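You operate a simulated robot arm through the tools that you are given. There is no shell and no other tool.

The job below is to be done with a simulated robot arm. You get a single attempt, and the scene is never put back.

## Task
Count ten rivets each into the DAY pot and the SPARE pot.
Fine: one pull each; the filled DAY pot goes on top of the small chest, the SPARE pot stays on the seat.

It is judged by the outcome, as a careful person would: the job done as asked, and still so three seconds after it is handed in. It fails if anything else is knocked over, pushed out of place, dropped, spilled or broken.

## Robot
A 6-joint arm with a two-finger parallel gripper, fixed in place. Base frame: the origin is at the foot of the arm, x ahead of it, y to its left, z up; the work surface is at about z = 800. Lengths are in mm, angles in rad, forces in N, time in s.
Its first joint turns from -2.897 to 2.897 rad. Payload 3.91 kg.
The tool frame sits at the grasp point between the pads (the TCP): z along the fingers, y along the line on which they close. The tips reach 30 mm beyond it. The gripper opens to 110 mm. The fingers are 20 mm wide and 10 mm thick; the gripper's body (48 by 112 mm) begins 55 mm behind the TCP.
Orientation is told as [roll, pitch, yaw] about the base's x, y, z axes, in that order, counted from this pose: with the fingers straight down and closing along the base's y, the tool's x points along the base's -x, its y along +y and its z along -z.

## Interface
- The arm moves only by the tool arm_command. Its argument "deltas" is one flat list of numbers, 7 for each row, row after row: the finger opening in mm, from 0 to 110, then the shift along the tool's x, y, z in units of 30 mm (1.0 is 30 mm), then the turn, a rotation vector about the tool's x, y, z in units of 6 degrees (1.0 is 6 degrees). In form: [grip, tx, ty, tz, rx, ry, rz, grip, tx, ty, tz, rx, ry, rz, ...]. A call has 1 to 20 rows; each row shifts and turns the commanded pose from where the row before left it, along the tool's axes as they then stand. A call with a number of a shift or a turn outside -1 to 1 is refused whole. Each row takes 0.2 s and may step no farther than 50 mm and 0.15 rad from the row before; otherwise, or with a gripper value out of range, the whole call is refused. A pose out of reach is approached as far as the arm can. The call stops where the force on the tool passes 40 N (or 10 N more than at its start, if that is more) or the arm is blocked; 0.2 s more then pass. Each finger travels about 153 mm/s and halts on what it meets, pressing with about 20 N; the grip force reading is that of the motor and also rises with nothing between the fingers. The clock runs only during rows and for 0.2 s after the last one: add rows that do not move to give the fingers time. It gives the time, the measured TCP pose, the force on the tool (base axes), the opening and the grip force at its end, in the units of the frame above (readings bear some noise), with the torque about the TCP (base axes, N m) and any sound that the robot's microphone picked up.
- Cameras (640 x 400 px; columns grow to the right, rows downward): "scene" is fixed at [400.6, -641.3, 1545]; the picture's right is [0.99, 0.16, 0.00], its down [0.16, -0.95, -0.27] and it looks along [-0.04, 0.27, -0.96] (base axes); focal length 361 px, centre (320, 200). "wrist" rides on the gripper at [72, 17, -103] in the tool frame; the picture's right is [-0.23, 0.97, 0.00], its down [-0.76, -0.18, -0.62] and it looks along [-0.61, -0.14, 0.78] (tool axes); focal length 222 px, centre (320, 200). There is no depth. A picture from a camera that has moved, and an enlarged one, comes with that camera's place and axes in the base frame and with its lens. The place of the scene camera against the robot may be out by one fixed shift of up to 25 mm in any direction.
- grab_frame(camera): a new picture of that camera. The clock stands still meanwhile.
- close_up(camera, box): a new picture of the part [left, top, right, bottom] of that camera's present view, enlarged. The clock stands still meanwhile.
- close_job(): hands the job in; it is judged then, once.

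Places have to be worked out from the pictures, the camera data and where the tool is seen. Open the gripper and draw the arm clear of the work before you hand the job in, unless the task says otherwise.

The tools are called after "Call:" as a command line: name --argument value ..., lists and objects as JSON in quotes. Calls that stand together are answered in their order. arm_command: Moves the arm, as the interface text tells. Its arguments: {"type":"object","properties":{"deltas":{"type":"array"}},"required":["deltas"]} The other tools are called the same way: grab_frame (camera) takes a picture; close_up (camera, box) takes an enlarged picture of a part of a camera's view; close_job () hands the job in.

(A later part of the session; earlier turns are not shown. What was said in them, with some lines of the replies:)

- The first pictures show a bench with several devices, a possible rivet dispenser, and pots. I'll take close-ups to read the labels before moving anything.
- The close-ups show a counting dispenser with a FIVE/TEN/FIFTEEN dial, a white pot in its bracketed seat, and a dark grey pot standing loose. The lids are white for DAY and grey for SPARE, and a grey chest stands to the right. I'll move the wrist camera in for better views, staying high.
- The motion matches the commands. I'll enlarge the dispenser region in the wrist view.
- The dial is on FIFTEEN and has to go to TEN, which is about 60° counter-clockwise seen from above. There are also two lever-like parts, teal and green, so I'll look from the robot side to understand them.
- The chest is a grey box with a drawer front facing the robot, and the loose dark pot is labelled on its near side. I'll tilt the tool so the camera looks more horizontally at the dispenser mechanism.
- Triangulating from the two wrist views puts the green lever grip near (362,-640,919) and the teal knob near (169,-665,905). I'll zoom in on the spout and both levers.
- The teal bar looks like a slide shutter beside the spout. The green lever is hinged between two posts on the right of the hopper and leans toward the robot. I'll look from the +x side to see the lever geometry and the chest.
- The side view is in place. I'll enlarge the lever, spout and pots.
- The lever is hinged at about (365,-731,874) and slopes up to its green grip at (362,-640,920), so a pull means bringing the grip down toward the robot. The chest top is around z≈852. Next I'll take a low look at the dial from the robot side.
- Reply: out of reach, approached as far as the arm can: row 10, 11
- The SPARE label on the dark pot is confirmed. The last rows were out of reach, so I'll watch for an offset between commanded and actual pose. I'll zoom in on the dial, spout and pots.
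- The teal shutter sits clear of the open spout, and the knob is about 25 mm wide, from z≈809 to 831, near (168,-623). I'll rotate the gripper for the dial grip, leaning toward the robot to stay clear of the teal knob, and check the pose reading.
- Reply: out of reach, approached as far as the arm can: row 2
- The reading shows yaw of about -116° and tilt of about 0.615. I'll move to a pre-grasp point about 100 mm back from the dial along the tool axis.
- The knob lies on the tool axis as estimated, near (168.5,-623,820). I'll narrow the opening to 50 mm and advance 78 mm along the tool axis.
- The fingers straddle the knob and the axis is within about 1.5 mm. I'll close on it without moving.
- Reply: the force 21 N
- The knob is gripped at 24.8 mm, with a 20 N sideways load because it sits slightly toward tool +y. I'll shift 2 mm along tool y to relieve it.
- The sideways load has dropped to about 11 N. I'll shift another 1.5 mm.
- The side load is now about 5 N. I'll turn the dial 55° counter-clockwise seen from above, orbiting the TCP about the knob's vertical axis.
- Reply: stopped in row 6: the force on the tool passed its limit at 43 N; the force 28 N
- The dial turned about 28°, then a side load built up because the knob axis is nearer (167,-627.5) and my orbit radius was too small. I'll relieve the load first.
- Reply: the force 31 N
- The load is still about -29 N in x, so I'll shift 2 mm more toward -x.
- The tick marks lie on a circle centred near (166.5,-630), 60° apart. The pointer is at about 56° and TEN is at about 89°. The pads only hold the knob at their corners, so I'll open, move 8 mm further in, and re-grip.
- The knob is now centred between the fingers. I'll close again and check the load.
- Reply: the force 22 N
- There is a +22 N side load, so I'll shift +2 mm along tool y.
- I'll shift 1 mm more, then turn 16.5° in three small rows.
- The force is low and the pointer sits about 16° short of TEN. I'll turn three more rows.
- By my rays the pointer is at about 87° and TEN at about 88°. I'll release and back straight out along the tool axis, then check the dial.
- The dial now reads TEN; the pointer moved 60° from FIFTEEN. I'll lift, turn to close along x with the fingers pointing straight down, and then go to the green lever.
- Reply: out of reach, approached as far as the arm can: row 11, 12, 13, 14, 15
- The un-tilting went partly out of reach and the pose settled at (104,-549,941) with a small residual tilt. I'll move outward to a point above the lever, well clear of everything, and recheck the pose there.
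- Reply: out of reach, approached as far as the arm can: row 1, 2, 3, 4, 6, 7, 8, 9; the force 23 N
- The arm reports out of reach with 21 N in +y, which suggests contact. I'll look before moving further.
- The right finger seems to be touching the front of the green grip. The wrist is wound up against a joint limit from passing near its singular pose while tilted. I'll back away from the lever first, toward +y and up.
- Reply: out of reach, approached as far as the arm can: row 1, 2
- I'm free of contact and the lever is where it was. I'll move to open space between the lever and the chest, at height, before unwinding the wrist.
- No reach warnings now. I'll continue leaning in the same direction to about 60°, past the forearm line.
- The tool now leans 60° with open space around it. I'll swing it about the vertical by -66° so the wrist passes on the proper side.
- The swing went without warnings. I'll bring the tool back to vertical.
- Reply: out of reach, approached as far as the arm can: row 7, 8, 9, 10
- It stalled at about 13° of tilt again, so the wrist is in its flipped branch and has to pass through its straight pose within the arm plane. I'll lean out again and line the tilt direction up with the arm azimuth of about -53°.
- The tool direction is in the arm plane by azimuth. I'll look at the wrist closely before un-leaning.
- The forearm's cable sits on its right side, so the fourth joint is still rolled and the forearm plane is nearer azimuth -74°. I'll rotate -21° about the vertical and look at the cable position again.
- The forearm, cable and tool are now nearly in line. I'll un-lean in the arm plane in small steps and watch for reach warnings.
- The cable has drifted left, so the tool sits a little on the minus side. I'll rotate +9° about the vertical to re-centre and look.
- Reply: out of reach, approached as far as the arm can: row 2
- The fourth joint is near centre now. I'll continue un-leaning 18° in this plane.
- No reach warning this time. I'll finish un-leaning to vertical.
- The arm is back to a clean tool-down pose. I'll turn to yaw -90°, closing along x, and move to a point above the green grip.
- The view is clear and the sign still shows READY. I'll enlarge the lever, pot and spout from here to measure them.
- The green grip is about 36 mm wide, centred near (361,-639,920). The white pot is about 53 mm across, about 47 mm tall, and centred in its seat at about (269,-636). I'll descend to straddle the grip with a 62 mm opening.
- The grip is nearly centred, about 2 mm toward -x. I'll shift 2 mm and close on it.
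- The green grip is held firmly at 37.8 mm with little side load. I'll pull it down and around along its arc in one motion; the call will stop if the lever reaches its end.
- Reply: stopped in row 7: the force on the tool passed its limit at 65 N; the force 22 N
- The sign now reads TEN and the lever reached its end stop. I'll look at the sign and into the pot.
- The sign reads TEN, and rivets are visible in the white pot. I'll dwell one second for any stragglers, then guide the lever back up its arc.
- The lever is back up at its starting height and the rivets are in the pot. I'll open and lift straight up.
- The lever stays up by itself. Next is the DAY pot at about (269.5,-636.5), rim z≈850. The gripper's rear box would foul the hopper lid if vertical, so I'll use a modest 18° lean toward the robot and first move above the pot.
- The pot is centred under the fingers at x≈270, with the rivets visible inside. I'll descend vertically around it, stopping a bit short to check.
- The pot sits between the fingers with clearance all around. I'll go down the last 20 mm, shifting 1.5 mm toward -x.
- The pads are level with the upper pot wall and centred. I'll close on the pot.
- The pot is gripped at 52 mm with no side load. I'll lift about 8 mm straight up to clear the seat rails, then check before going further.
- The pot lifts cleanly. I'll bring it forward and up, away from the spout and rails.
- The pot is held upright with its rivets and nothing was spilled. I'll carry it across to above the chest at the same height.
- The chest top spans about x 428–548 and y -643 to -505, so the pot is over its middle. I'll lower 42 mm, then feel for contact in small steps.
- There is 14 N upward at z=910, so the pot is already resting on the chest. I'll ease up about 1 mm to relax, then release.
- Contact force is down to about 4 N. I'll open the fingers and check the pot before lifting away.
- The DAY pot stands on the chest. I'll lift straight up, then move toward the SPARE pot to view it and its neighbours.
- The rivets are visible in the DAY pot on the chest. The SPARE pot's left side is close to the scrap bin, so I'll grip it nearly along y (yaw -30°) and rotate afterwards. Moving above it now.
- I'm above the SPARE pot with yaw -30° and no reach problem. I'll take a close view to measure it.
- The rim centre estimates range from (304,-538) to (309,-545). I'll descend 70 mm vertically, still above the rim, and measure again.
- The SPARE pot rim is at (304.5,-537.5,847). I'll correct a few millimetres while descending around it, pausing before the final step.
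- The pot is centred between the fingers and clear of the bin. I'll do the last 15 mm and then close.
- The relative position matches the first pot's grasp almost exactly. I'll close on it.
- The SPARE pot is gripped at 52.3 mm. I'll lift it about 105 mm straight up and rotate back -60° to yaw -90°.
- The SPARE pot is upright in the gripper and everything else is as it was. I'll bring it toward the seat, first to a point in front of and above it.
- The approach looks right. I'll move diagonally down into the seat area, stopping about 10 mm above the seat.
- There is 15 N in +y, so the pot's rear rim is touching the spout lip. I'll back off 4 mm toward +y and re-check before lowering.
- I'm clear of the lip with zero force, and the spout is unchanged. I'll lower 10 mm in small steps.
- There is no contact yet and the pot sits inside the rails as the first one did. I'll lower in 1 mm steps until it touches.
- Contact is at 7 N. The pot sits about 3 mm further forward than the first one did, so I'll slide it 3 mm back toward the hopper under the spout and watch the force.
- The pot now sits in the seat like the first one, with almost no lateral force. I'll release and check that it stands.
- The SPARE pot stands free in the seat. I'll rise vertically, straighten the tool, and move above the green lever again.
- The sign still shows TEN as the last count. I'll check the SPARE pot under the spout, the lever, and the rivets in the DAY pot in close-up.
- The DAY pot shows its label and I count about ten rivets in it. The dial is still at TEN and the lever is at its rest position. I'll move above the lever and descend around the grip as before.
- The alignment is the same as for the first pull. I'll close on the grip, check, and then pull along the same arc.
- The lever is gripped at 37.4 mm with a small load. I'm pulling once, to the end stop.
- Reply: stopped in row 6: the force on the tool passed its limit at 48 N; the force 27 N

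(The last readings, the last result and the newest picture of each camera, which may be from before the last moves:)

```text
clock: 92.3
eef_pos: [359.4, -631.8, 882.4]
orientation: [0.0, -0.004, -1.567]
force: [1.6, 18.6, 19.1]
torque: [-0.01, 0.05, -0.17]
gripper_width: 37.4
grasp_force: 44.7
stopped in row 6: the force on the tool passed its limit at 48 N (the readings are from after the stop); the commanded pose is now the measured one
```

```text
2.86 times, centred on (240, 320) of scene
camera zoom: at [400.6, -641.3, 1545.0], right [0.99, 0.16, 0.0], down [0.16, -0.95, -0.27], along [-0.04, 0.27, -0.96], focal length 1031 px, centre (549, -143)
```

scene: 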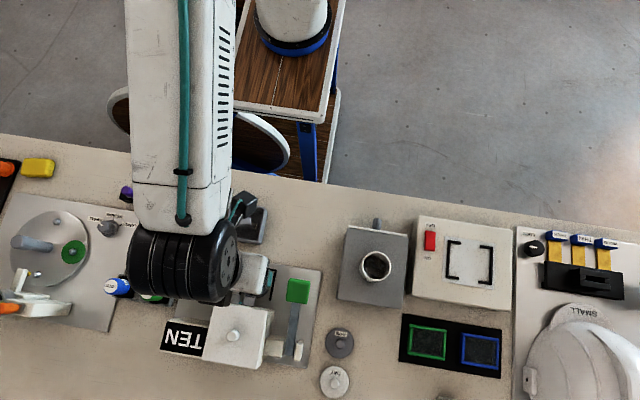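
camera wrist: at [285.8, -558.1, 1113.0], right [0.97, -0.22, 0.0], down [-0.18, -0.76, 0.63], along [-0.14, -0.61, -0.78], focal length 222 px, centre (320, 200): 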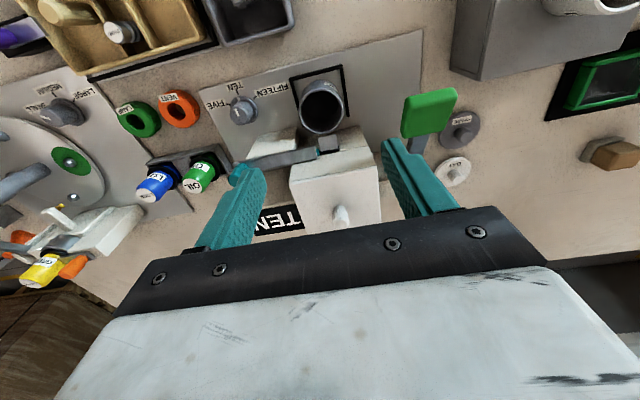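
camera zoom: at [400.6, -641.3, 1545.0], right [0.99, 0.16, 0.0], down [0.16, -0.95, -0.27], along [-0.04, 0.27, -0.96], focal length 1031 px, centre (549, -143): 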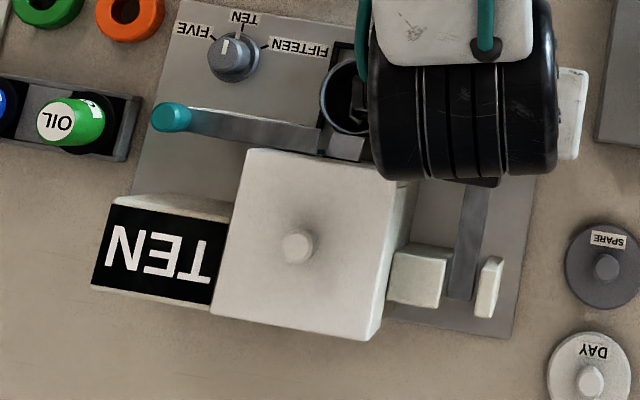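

Rivets are already in the SPARE pot, so the pull registered. I'll hold still for a second and look again.

Call:
arm_command --deltas '[28, 0, 0, 0, 0, 0, 0, 28, 0, 0, 0, 0, 0, 0, 28, 0, 0, 0, 0, 0, 0, 28, 0, 0, 0, 0, 0, 0, 28, 0, 0, 0, 0, 0, 0]'

Call:
close_up --camera "wrist" --box '[150, 110, 270, 230]'

Call:
close_up --camera "scene" --box '[230, 255, 290, 315]'

```text
clock: 93.6
eef_pos: [359.4, -631.4, 883.0]
orientation: [0.0, -0.004, -1.567]
force: [-0.5, 24.2, 19.7]
torque: [-0.3, 0.07, -0.12]
gripper_width: 37.8
grasp_force: 45.4
stopped in row 5: the force on the tool passed its limit at 42 N (the readings are from after the stop); the commanded pose is now the measured one
```

```text
3.33 times, centred on (210, 170) of wrist
camera zoom: at [376.5, -558.7, 986.1], right [0.97, -0.22, 0.0], down [-0.17, -0.76, 0.63], along [-0.14, -0.61, -0.78], focal length 740 px, centre (687, 300)
```

zoom: 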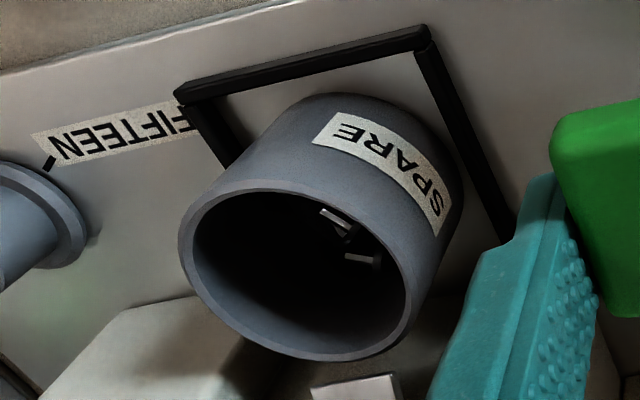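

```text
6.67 times, centred on (260, 285) of scene
camera zoom: at [400.6, -641.3, 1545.0], right [0.99, 0.16, 0.0], down [0.16, -0.95, -0.27], along [-0.04, 0.27, -0.96], focal length 2405 px, centre (720, -367)
```

zoom: 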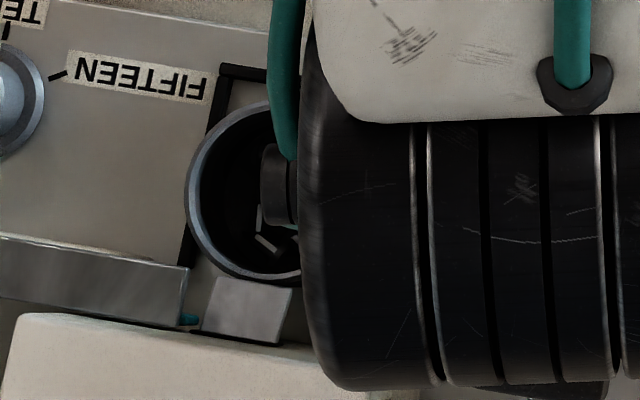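

The tool is slightly off the lever's arc, with a +y load. I'll relieve that by 3 mm and finish the same downward stroke to the depth of the first pull.

Call:
arm_command --deltas '[28, 0.1, 0, 0, 0, 0, 0, 28, 0.03, 0, 0.1, 0, 0, 0]'

```text
clock: 94.4
eef_pos: [359.8, -630.7, 883.0]
orientation: [0.002, -0.011, -1.567]
force: [-4.2, 7.4, 15.8]
torque: [1.42, 0.67, -0.62]
gripper_width: 37.6
grasp_force: 44.8
stopped in row 2: the force on the tool passed its limit at 42 N (the readings are from after the stop); the commanded pose is now the measured one
```

It is blocked at the same point again, so this is the lever's end stop and the stroke is complete. I'll guide the lever back up its arc.

Call:
arm_command --deltas '[28, 0, 0, 0, 0, 0, 0, 28, 0.03, 0, -0.41, 0, 0, 0, 28, -0.01, 0, -0.433, 0, 0, 0, 28, -0.063, 0, -0.43, 0, 0, 0, 28, -0.097, 0, -0.357, 0, 0, 0, 28, -0.1, 0, -0.27, 0, 0, 0]'

Call:
close_up --camera "wrist" --box '[180, 80, 400, 230]'

Call:
close_up --camera "scene" --box '[150, 250, 330, 390]'

```text
clock: 95.8
eef_pos: [359.6, -637.4, 936.0]
orientation: [0.0, -0.005, -1.566]
force: [-18.7, -0.4, -34.8]
torque: [0.06, 0.36, -0.49]
gripper_width: 37.8
grasp_force: 45.0
```

```text
2.67 times, centred on (290, 155) of wrist
camera zoom: at [376.4, -564.9, 1038.8], right [0.97, -0.22, 0.0], down [-0.18, -0.76, 0.63], along [-0.14, -0.61, -0.78], focal length 592 px, centre (400, 320)
```

zoom: 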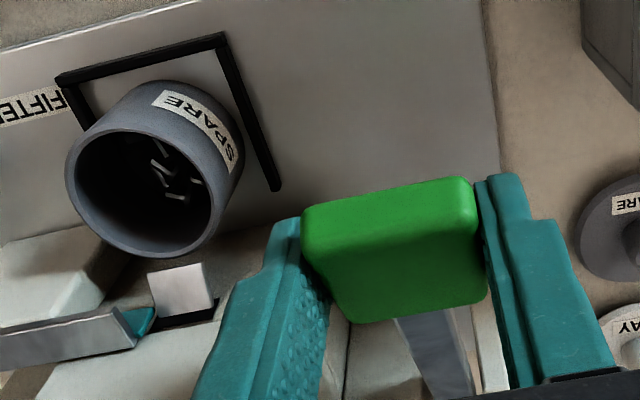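

```text
2.86 times, centred on (240, 320) of scene
camera zoom: at [400.6, -641.3, 1545.0], right [0.99, 0.16, 0.0], down [0.16, -0.95, -0.27], along [-0.04, 0.27, -0.96], focal length 1031 px, centre (549, -143)
```

zoom: 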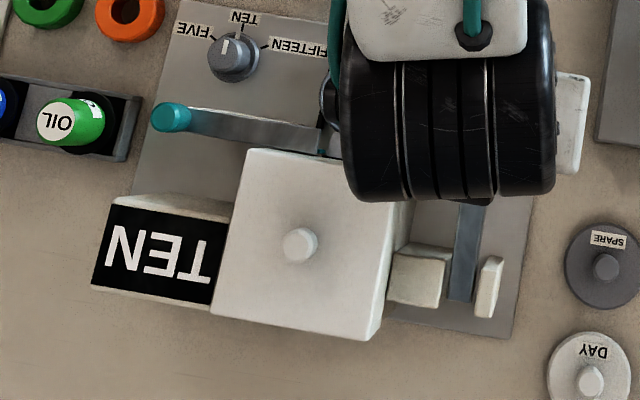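

The lever has reached its upper stop. I'll ease down 3 mm, open, and lift away.

Call:
arm_command --deltas '[28, 0, 0, 0.1, 0, 0, 0, 62, 0, 0, 0, 0, 0, 0, 62, 0, 0, 0, 0, 0, 0, 62, 0, 0, -0.8, 0, 0, 0, 62, 0, 0, -0.8, 0, 0, 0, 62, 0, 0, -0.8, 0, 0, 0]'

Call:
grab_frame --camera "wrist"

Call:
close_up --camera "wrist" --box '[200, 75, 350, 205]'

Call:
close_up --camera "scene" --box '[150, 250, 330, 390]'

```text
clock: 97.2
eef_pos: [359.6, -637.2, 1006.9]
orientation: [0.003, -0.012, -1.569]
force: [-0.3, -0.7, -0.1]
torque: [0.03, 0.01, -0.04]
gripper_width: 62.3
grasp_force: 0.0
```

```text
taken
camera wrist: at [376.4, -564.3, 1110.2], right [0.97, -0.22, 0.0], down [-0.18, -0.75, 0.63], along [-0.14, -0.62, -0.77], focal length 222 px, centre (320, 200)
```

wrist: 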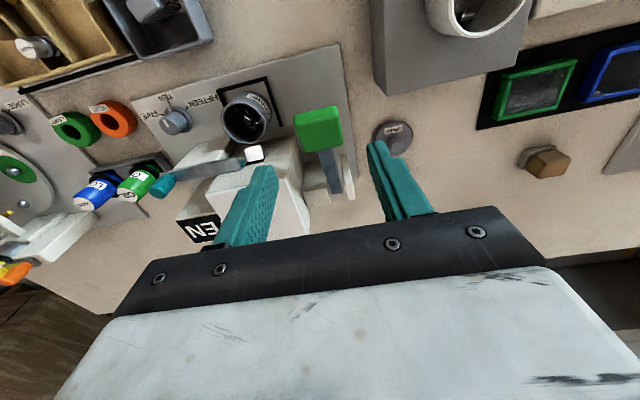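

```text
3.08 times, centred on (275, 140) of wrist
camera zoom: at [376.4, -564.3, 1110.2], right [0.97, -0.22, 0.0], down [-0.18, -0.75, 0.63], along [-0.14, -0.62, -0.77], focal length 684 px, centre (458, 385)
```

zoom: 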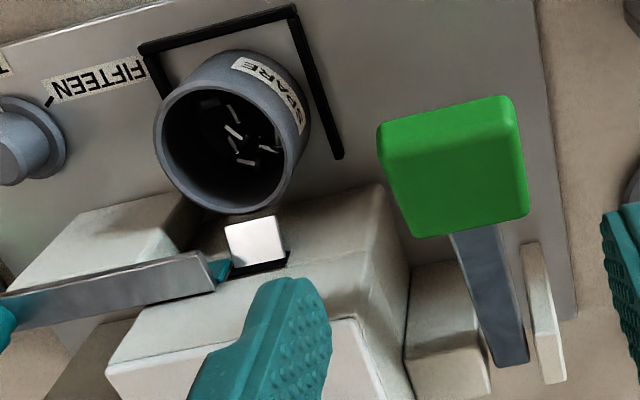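

```text
2.86 times, centred on (240, 320) of scene
camera zoom: at [400.6, -641.3, 1545.0], right [0.99, 0.16, 0.0], down [0.16, -0.95, -0.27], along [-0.04, 0.27, -0.96], focal length 1031 px, centre (549, -143)
```

zoom: 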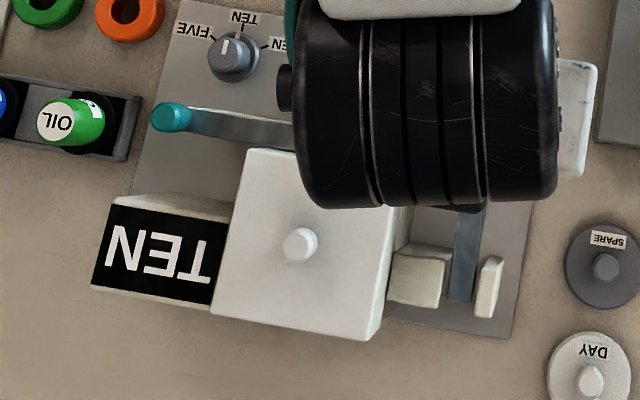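

The lever is free at rest and there are rivets in the SPARE pot. I'll draw the arm up and away so the fixed camera can see into both pots.

Call:
arm_command --deltas '[62, 0.5, 0.3, -0.9, 0, 0, 0, 62, 0.975, 0.6, -0.6, 0, 0, 0, 62, 0.975, 0.6, -0.6, 0, 0, 0, 62, 0.975, 0.6, -0.6, 0, 0, 0, 62, 0.8, 0.6, -0.5, 0, 0, 0]'

Call:
grab_frame --camera "scene"

Call:
close_up --camera "scene" --box '[235, 262, 275, 302]'

Call:
close_up --camera "wrist" --box '[160, 60, 320, 200]'

```text
clock: 98.4
eef_pos: [439.5, -510.3, 1101.8]
orientation: [0.003, -0.01, -1.567]
force: [-0.8, -0.1, 0.0]
torque: [0.04, 0.01, -0.01]
gripper_width: 61.9
grasp_force: 0.0
```

```text
taken
```

scene: 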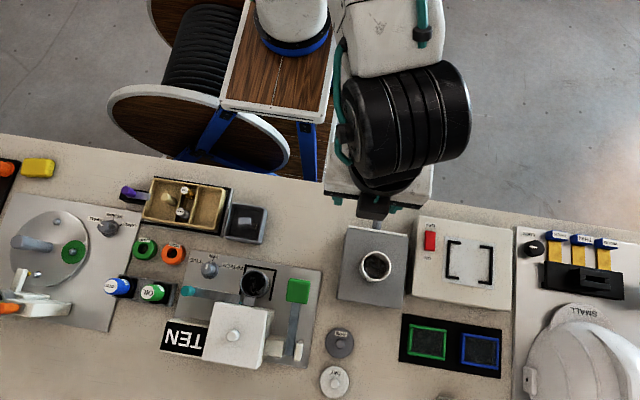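

```text
10.00 times, centred on (255, 282) of scene
camera zoom: at [400.6, -641.3, 1545.0], right [0.99, 0.16, 0.0], down [0.16, -0.95, -0.27], along [-0.04, 0.27, -0.96], focal length 3607 px, centre (970, -620)
```

zoom: 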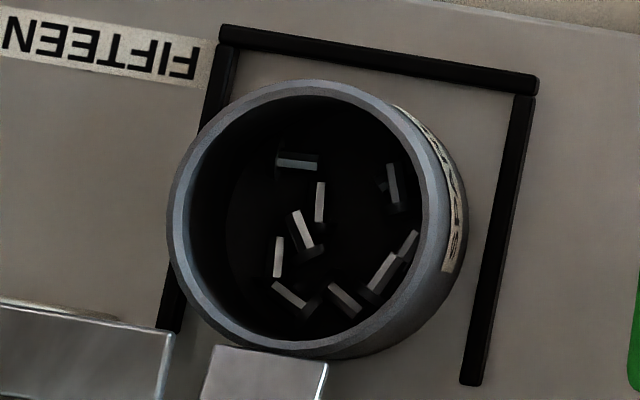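

```text
2.86 times, centred on (240, 130) of wrist
camera zoom: at [456.6, -436.3, 1204.6], right [0.97, -0.22, 0.0], down [-0.18, -0.75, 0.63], along [-0.14, -0.62, -0.78], focal length 635 px, centre (549, 400)
```

zoom: 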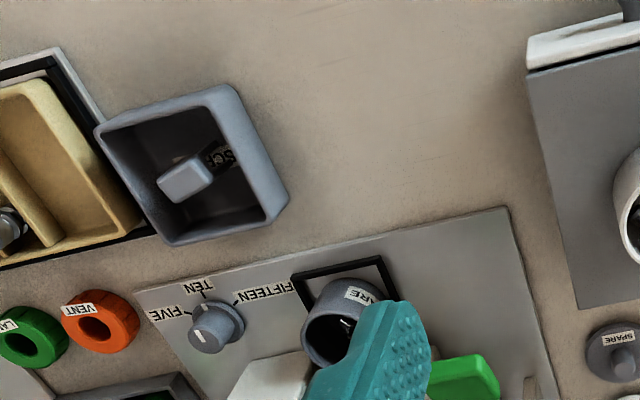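

I can see about nine rivets in the SPARE pot from this angle, and some may be hidden under the rim. I'll zoom in more on both pots.

Call:
close_up --camera "scene" --box '[244, 270, 268, 294]'

Call:
close_up --camera "scene" --box '[362, 252, 390, 280]'

```text
16.00 times, centred on (256, 282) of scene
camera zoom: at [400.6, -641.3, 1545.0], right [0.99, 0.16, 0.0], down [0.16, -0.95, -0.27], along [-0.04, 0.27, -0.96], focal length 5772 px, centre (1344, -1112)
```

zoom: 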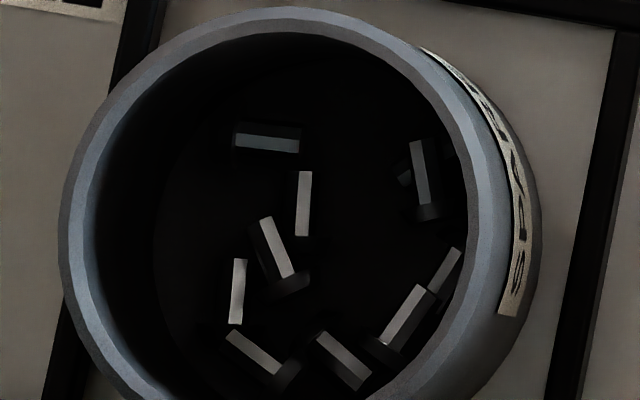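

```text
14.29 times, centred on (376, 266) of scene
camera zoom: at [400.6, -641.3, 1545.0], right [0.99, 0.16, 0.0], down [0.16, -0.95, -0.27], along [-0.04, 0.27, -0.96], focal length 5153 px, centre (-480, -743)
```

zoom: 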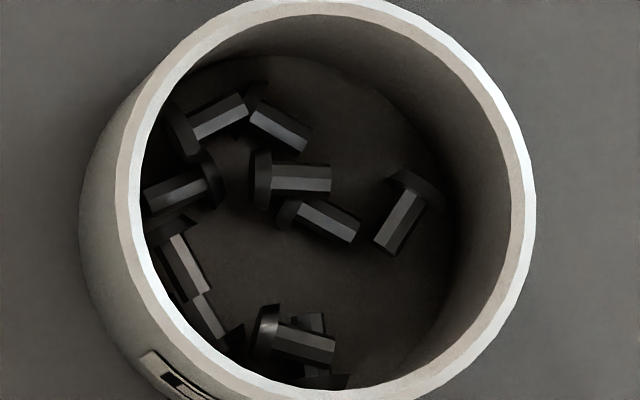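

I count ten rivets in the DAY pot and nine or ten in the SPARE pot, with one possibly hidden in shadow. I'll bring the wrist camera high over the seat for a steeper look.

Call:
arm_command --deltas '[62, -0.714, -0.888, 0.1, 0, 0, 0, 62, -0.714, -0.888, 0.1, 0, 0, 0, 62, -0.714, -0.888, 0.1, 0, 0, 0, 62, -0.714, -0.888, 0.1, 0, 0, 0, 62, -0.714, -0.888, 0.1, 0, 0, 0, 62, -0.714, -0.888, 0.1, 0, 0, 0, 62, -0.714, -0.888, 0.1, 0, 0, 0]'

Call:
grab_frame --camera "wrist"

```text
clock: 100.0
eef_pos: [255.7, -659.6, 1081.3]
orientation: [0.001, -0.012, -1.567]
force: [-0.3, 0.1, 0.4]
torque: [-0.01, 0.01, 0.0]
gripper_width: 62.0
grasp_force: 0.0
```

```text
taken
camera wrist: at [272.5, -585.6, 1184.7], right [0.97, -0.22, 0.0], down [-0.18, -0.75, 0.63], along [-0.14, -0.62, -0.77], focal length 222 px, centre (320, 200)
```

wrist: 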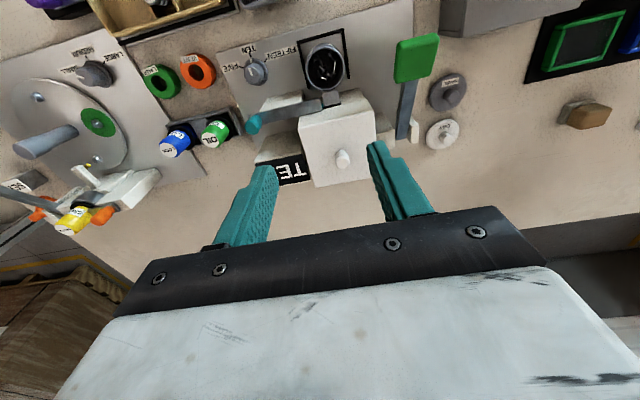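

Call:
close_up --camera "wrist" --box '[300, 40, 350, 95]'

Call:
close_up --camera "wrist" --box '[230, 20, 450, 190]'

```text
7.27 times, centred on (325, 68) of wrist
camera zoom: at [272.5, -585.6, 1184.7], right [0.97, -0.22, 0.0], down [-0.18, -0.75, 0.63], along [-0.14, -0.62, -0.77], focal length 1615 px, centre (284, 1164)
```

zoom: 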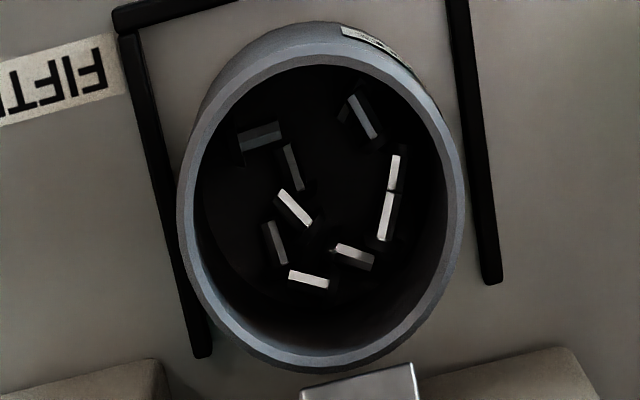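

```text
2.35 times, centred on (340, 105) of wrist
camera zoom: at [272.5, -585.6, 1184.7], right [0.97, -0.22, 0.0], down [-0.18, -0.75, 0.63], along [-0.14, -0.62, -0.77], focal length 523 px, centre (273, 424)
```

zoom: 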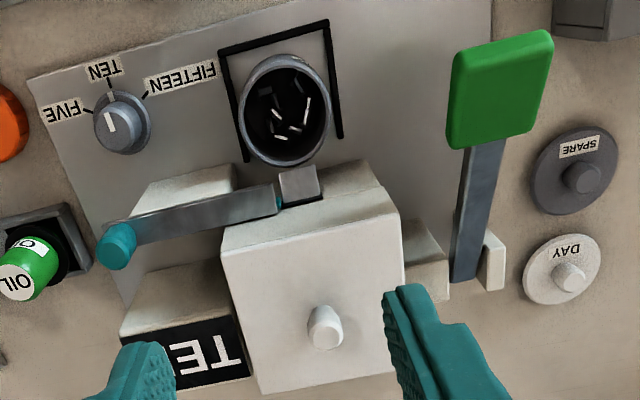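

I see nine bright shafts, plus a dark shape beside the one at upper right. I'll zoom further there.

Call:
close_up --camera "wrist" --box '[322, 46, 340, 62]'

Call:
close_up --camera "wrist" --box '[312, 46, 340, 86]'

Call:
close_up --camera "scene" --box '[257, 274, 267, 290]'

Call:
close_up --camera "wrist" --box '[310, 60, 330, 95]'

```text
16.00 times, centred on (331, 54) of wrist
camera zoom: at [272.5, -585.6, 1184.7], right [0.97, -0.22, 0.0], down [-0.18, -0.75, 0.63], along [-0.14, -0.62, -0.77], focal length 3554 px, centre (144, 2536)
```

zoom: 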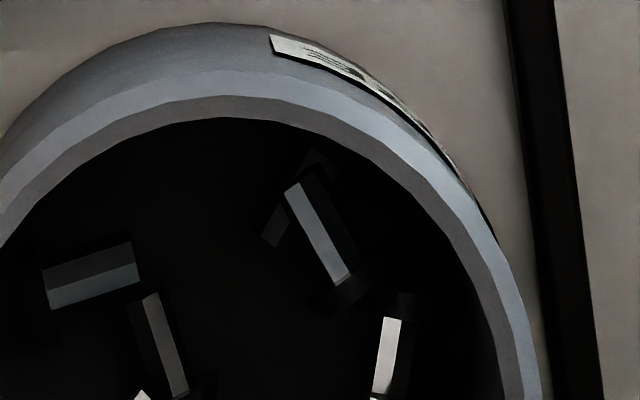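

```text
10.00 times, centred on (326, 66) of wrist
camera zoom: at [272.5, -585.6, 1184.7], right [0.97, -0.22, 0.0], down [-0.18, -0.75, 0.63], along [-0.14, -0.62, -0.77], focal length 2221 px, centre (260, 1540)
```

zoom: 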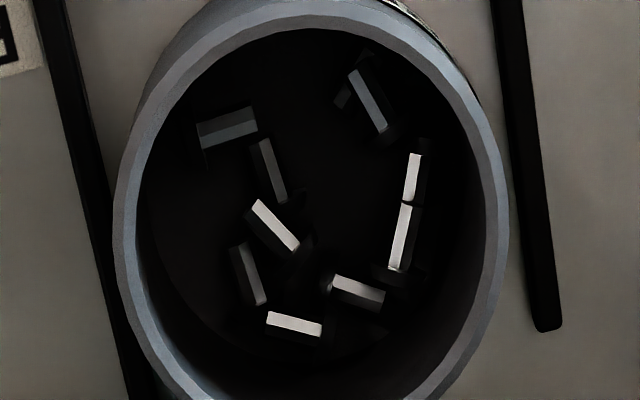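

```text
16.00 times, centred on (262, 282) of scene
camera zoom: at [400.6, -641.3, 1545.0], right [0.99, 0.16, 0.0], down [0.16, -0.95, -0.27], along [-0.04, 0.27, -0.96], focal length 5772 px, centre (1248, -1112)
```

zoom: 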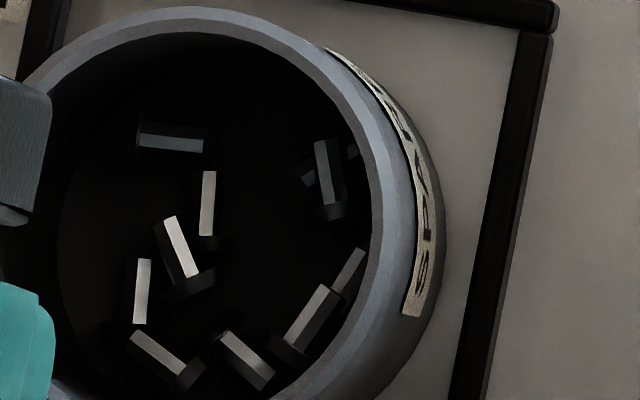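

```text
11.43 times, centred on (320, 78) of wrist
camera zoom: at [272.5, -585.6, 1184.7], right [0.97, -0.22, 0.0], down [-0.18, -0.75, 0.63], along [-0.14, -0.62, -0.77], focal length 2538 px, centre (320, 1600)
```

zoom: 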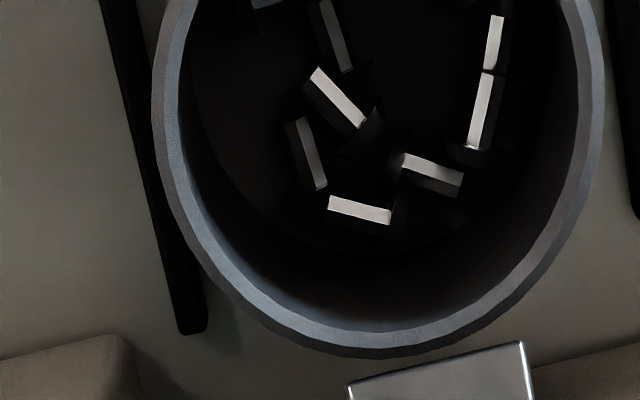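

There is a tenth rivet lying crosswise under the upper-right one, with dark ends visible on both sides in both cameras, so the SPARE pot also holds ten. I'll open the gripper and draw the arm back clear of the work.

Call:
arm_command --deltas '[80, 0, 0, -0.8, 0, 0, 0, 100, 0.8, -0.1, -0.4, 0, 0, 0, 110, 0.9, -0.1, -0.3, 0, 0, 0, 110, 0.9, -0.1, -0.3, 0, 0, 0, 110, 0.9, -0.1, -0.3, 0, 0, 0, 110, 0.9, -0.1, -0.2, 0, 0, 0]'

Call:
grab_frame --camera "scene"

Call:
grab_frame --camera "wrist"

```text
clock: 101.4
eef_pos: [241.1, -528.8, 1152.4]
orientation: [0.001, -0.011, -1.566]
force: [-0.8, -0.4, -0.2]
torque: [0.05, 0.02, 0.02]
gripper_width: 109.9
grasp_force: 0.1
```

```text
taken
```

scene: 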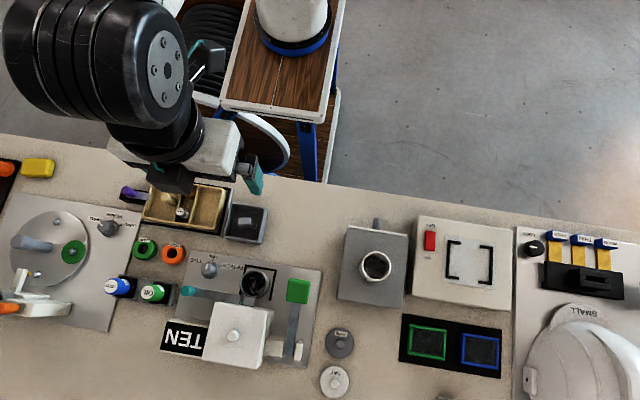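

```text
taken
camera wrist: at [256.3, -453.3, 1253.4], right [0.97, -0.22, 0.0], down [-0.18, -0.75, 0.63], along [-0.14, -0.62, -0.78], focal length 222 px, centre (320, 200)
```

wrist: 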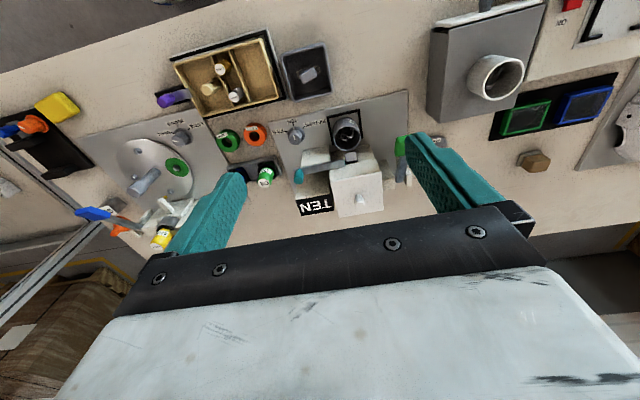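

Both pots are standing where they should be and the arm is clear. I'll make one last check for strays or disturbed items.

Call:
close_up --camera "scene" --box '[170, 220, 350, 380]'

Call:
close_up --camera "scene" --box '[330, 205, 420, 315]'

```text
2.50 times, centred on (260, 300) of scene
camera zoom: at [400.6, -641.3, 1545.0], right [0.99, 0.16, 0.0], down [0.16, -0.95, -0.27], along [-0.04, 0.27, -0.96], focal length 902 px, centre (470, -50)
```

zoom: 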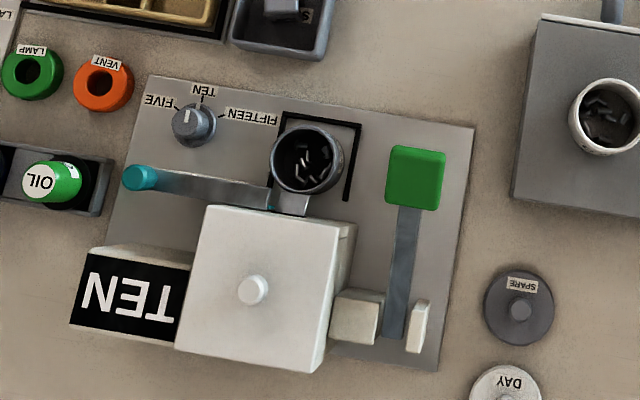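

```text
3.64 times, centred on (375, 260) of scene
camera zoom: at [400.6, -641.3, 1545.0], right [0.99, 0.16, 0.0], down [0.16, -0.95, -0.27], along [-0.04, 0.27, -0.96], focal length 1312 px, centre (120, -18)
```

zoom: 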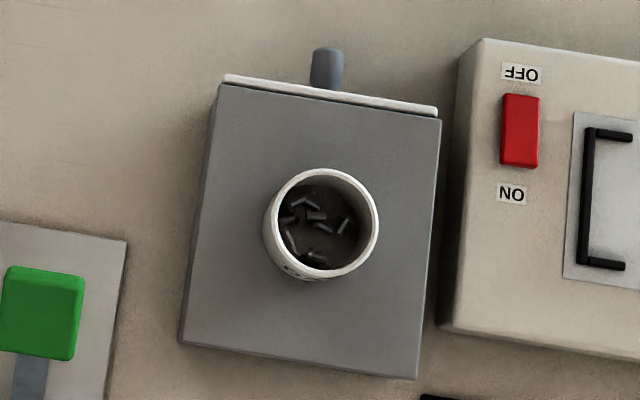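

The dial is on TEN, the DAY pot with ten rivets is on top of the chest, and the SPARE pot with ten is on the seat. There are no stray rivets, the lever is at rest, and the arm is clear with the gripper open. I'm handing the job in.

Call:
close_job

```text
The job is handed in.
```

I counted ten rivets into each pot with one pull each. The DAY pot is on top of the small chest and the SPARE pot is on the seat. The job is handed in, but I haven't seen a verdict.

- **Dial:** it was set to FIFTEEN, so I turned it to TEN before the first pull. I left it there.
- **Counts:** close-ups show ten rivets in the DAY pot. In the SPARE pot nine are plainly visible, and the tenth lies mostly hidden under another. The dispenser's sign read TEN after both pulls.
- **Second pull:** the lever stopped a little higher than on the first pull. It would not go further when I pressed again, so I took that as its end stop.
- **Contacts along the way:** one finger pressed briefly against the green lever grip before the first pull. The SPARE pot's rim also touched the spout while I was seating it. Neither moved anything.

The final pictures show no stray rivets and nothing out of place. The lever is back up, and the arm is clear with the gripper open.
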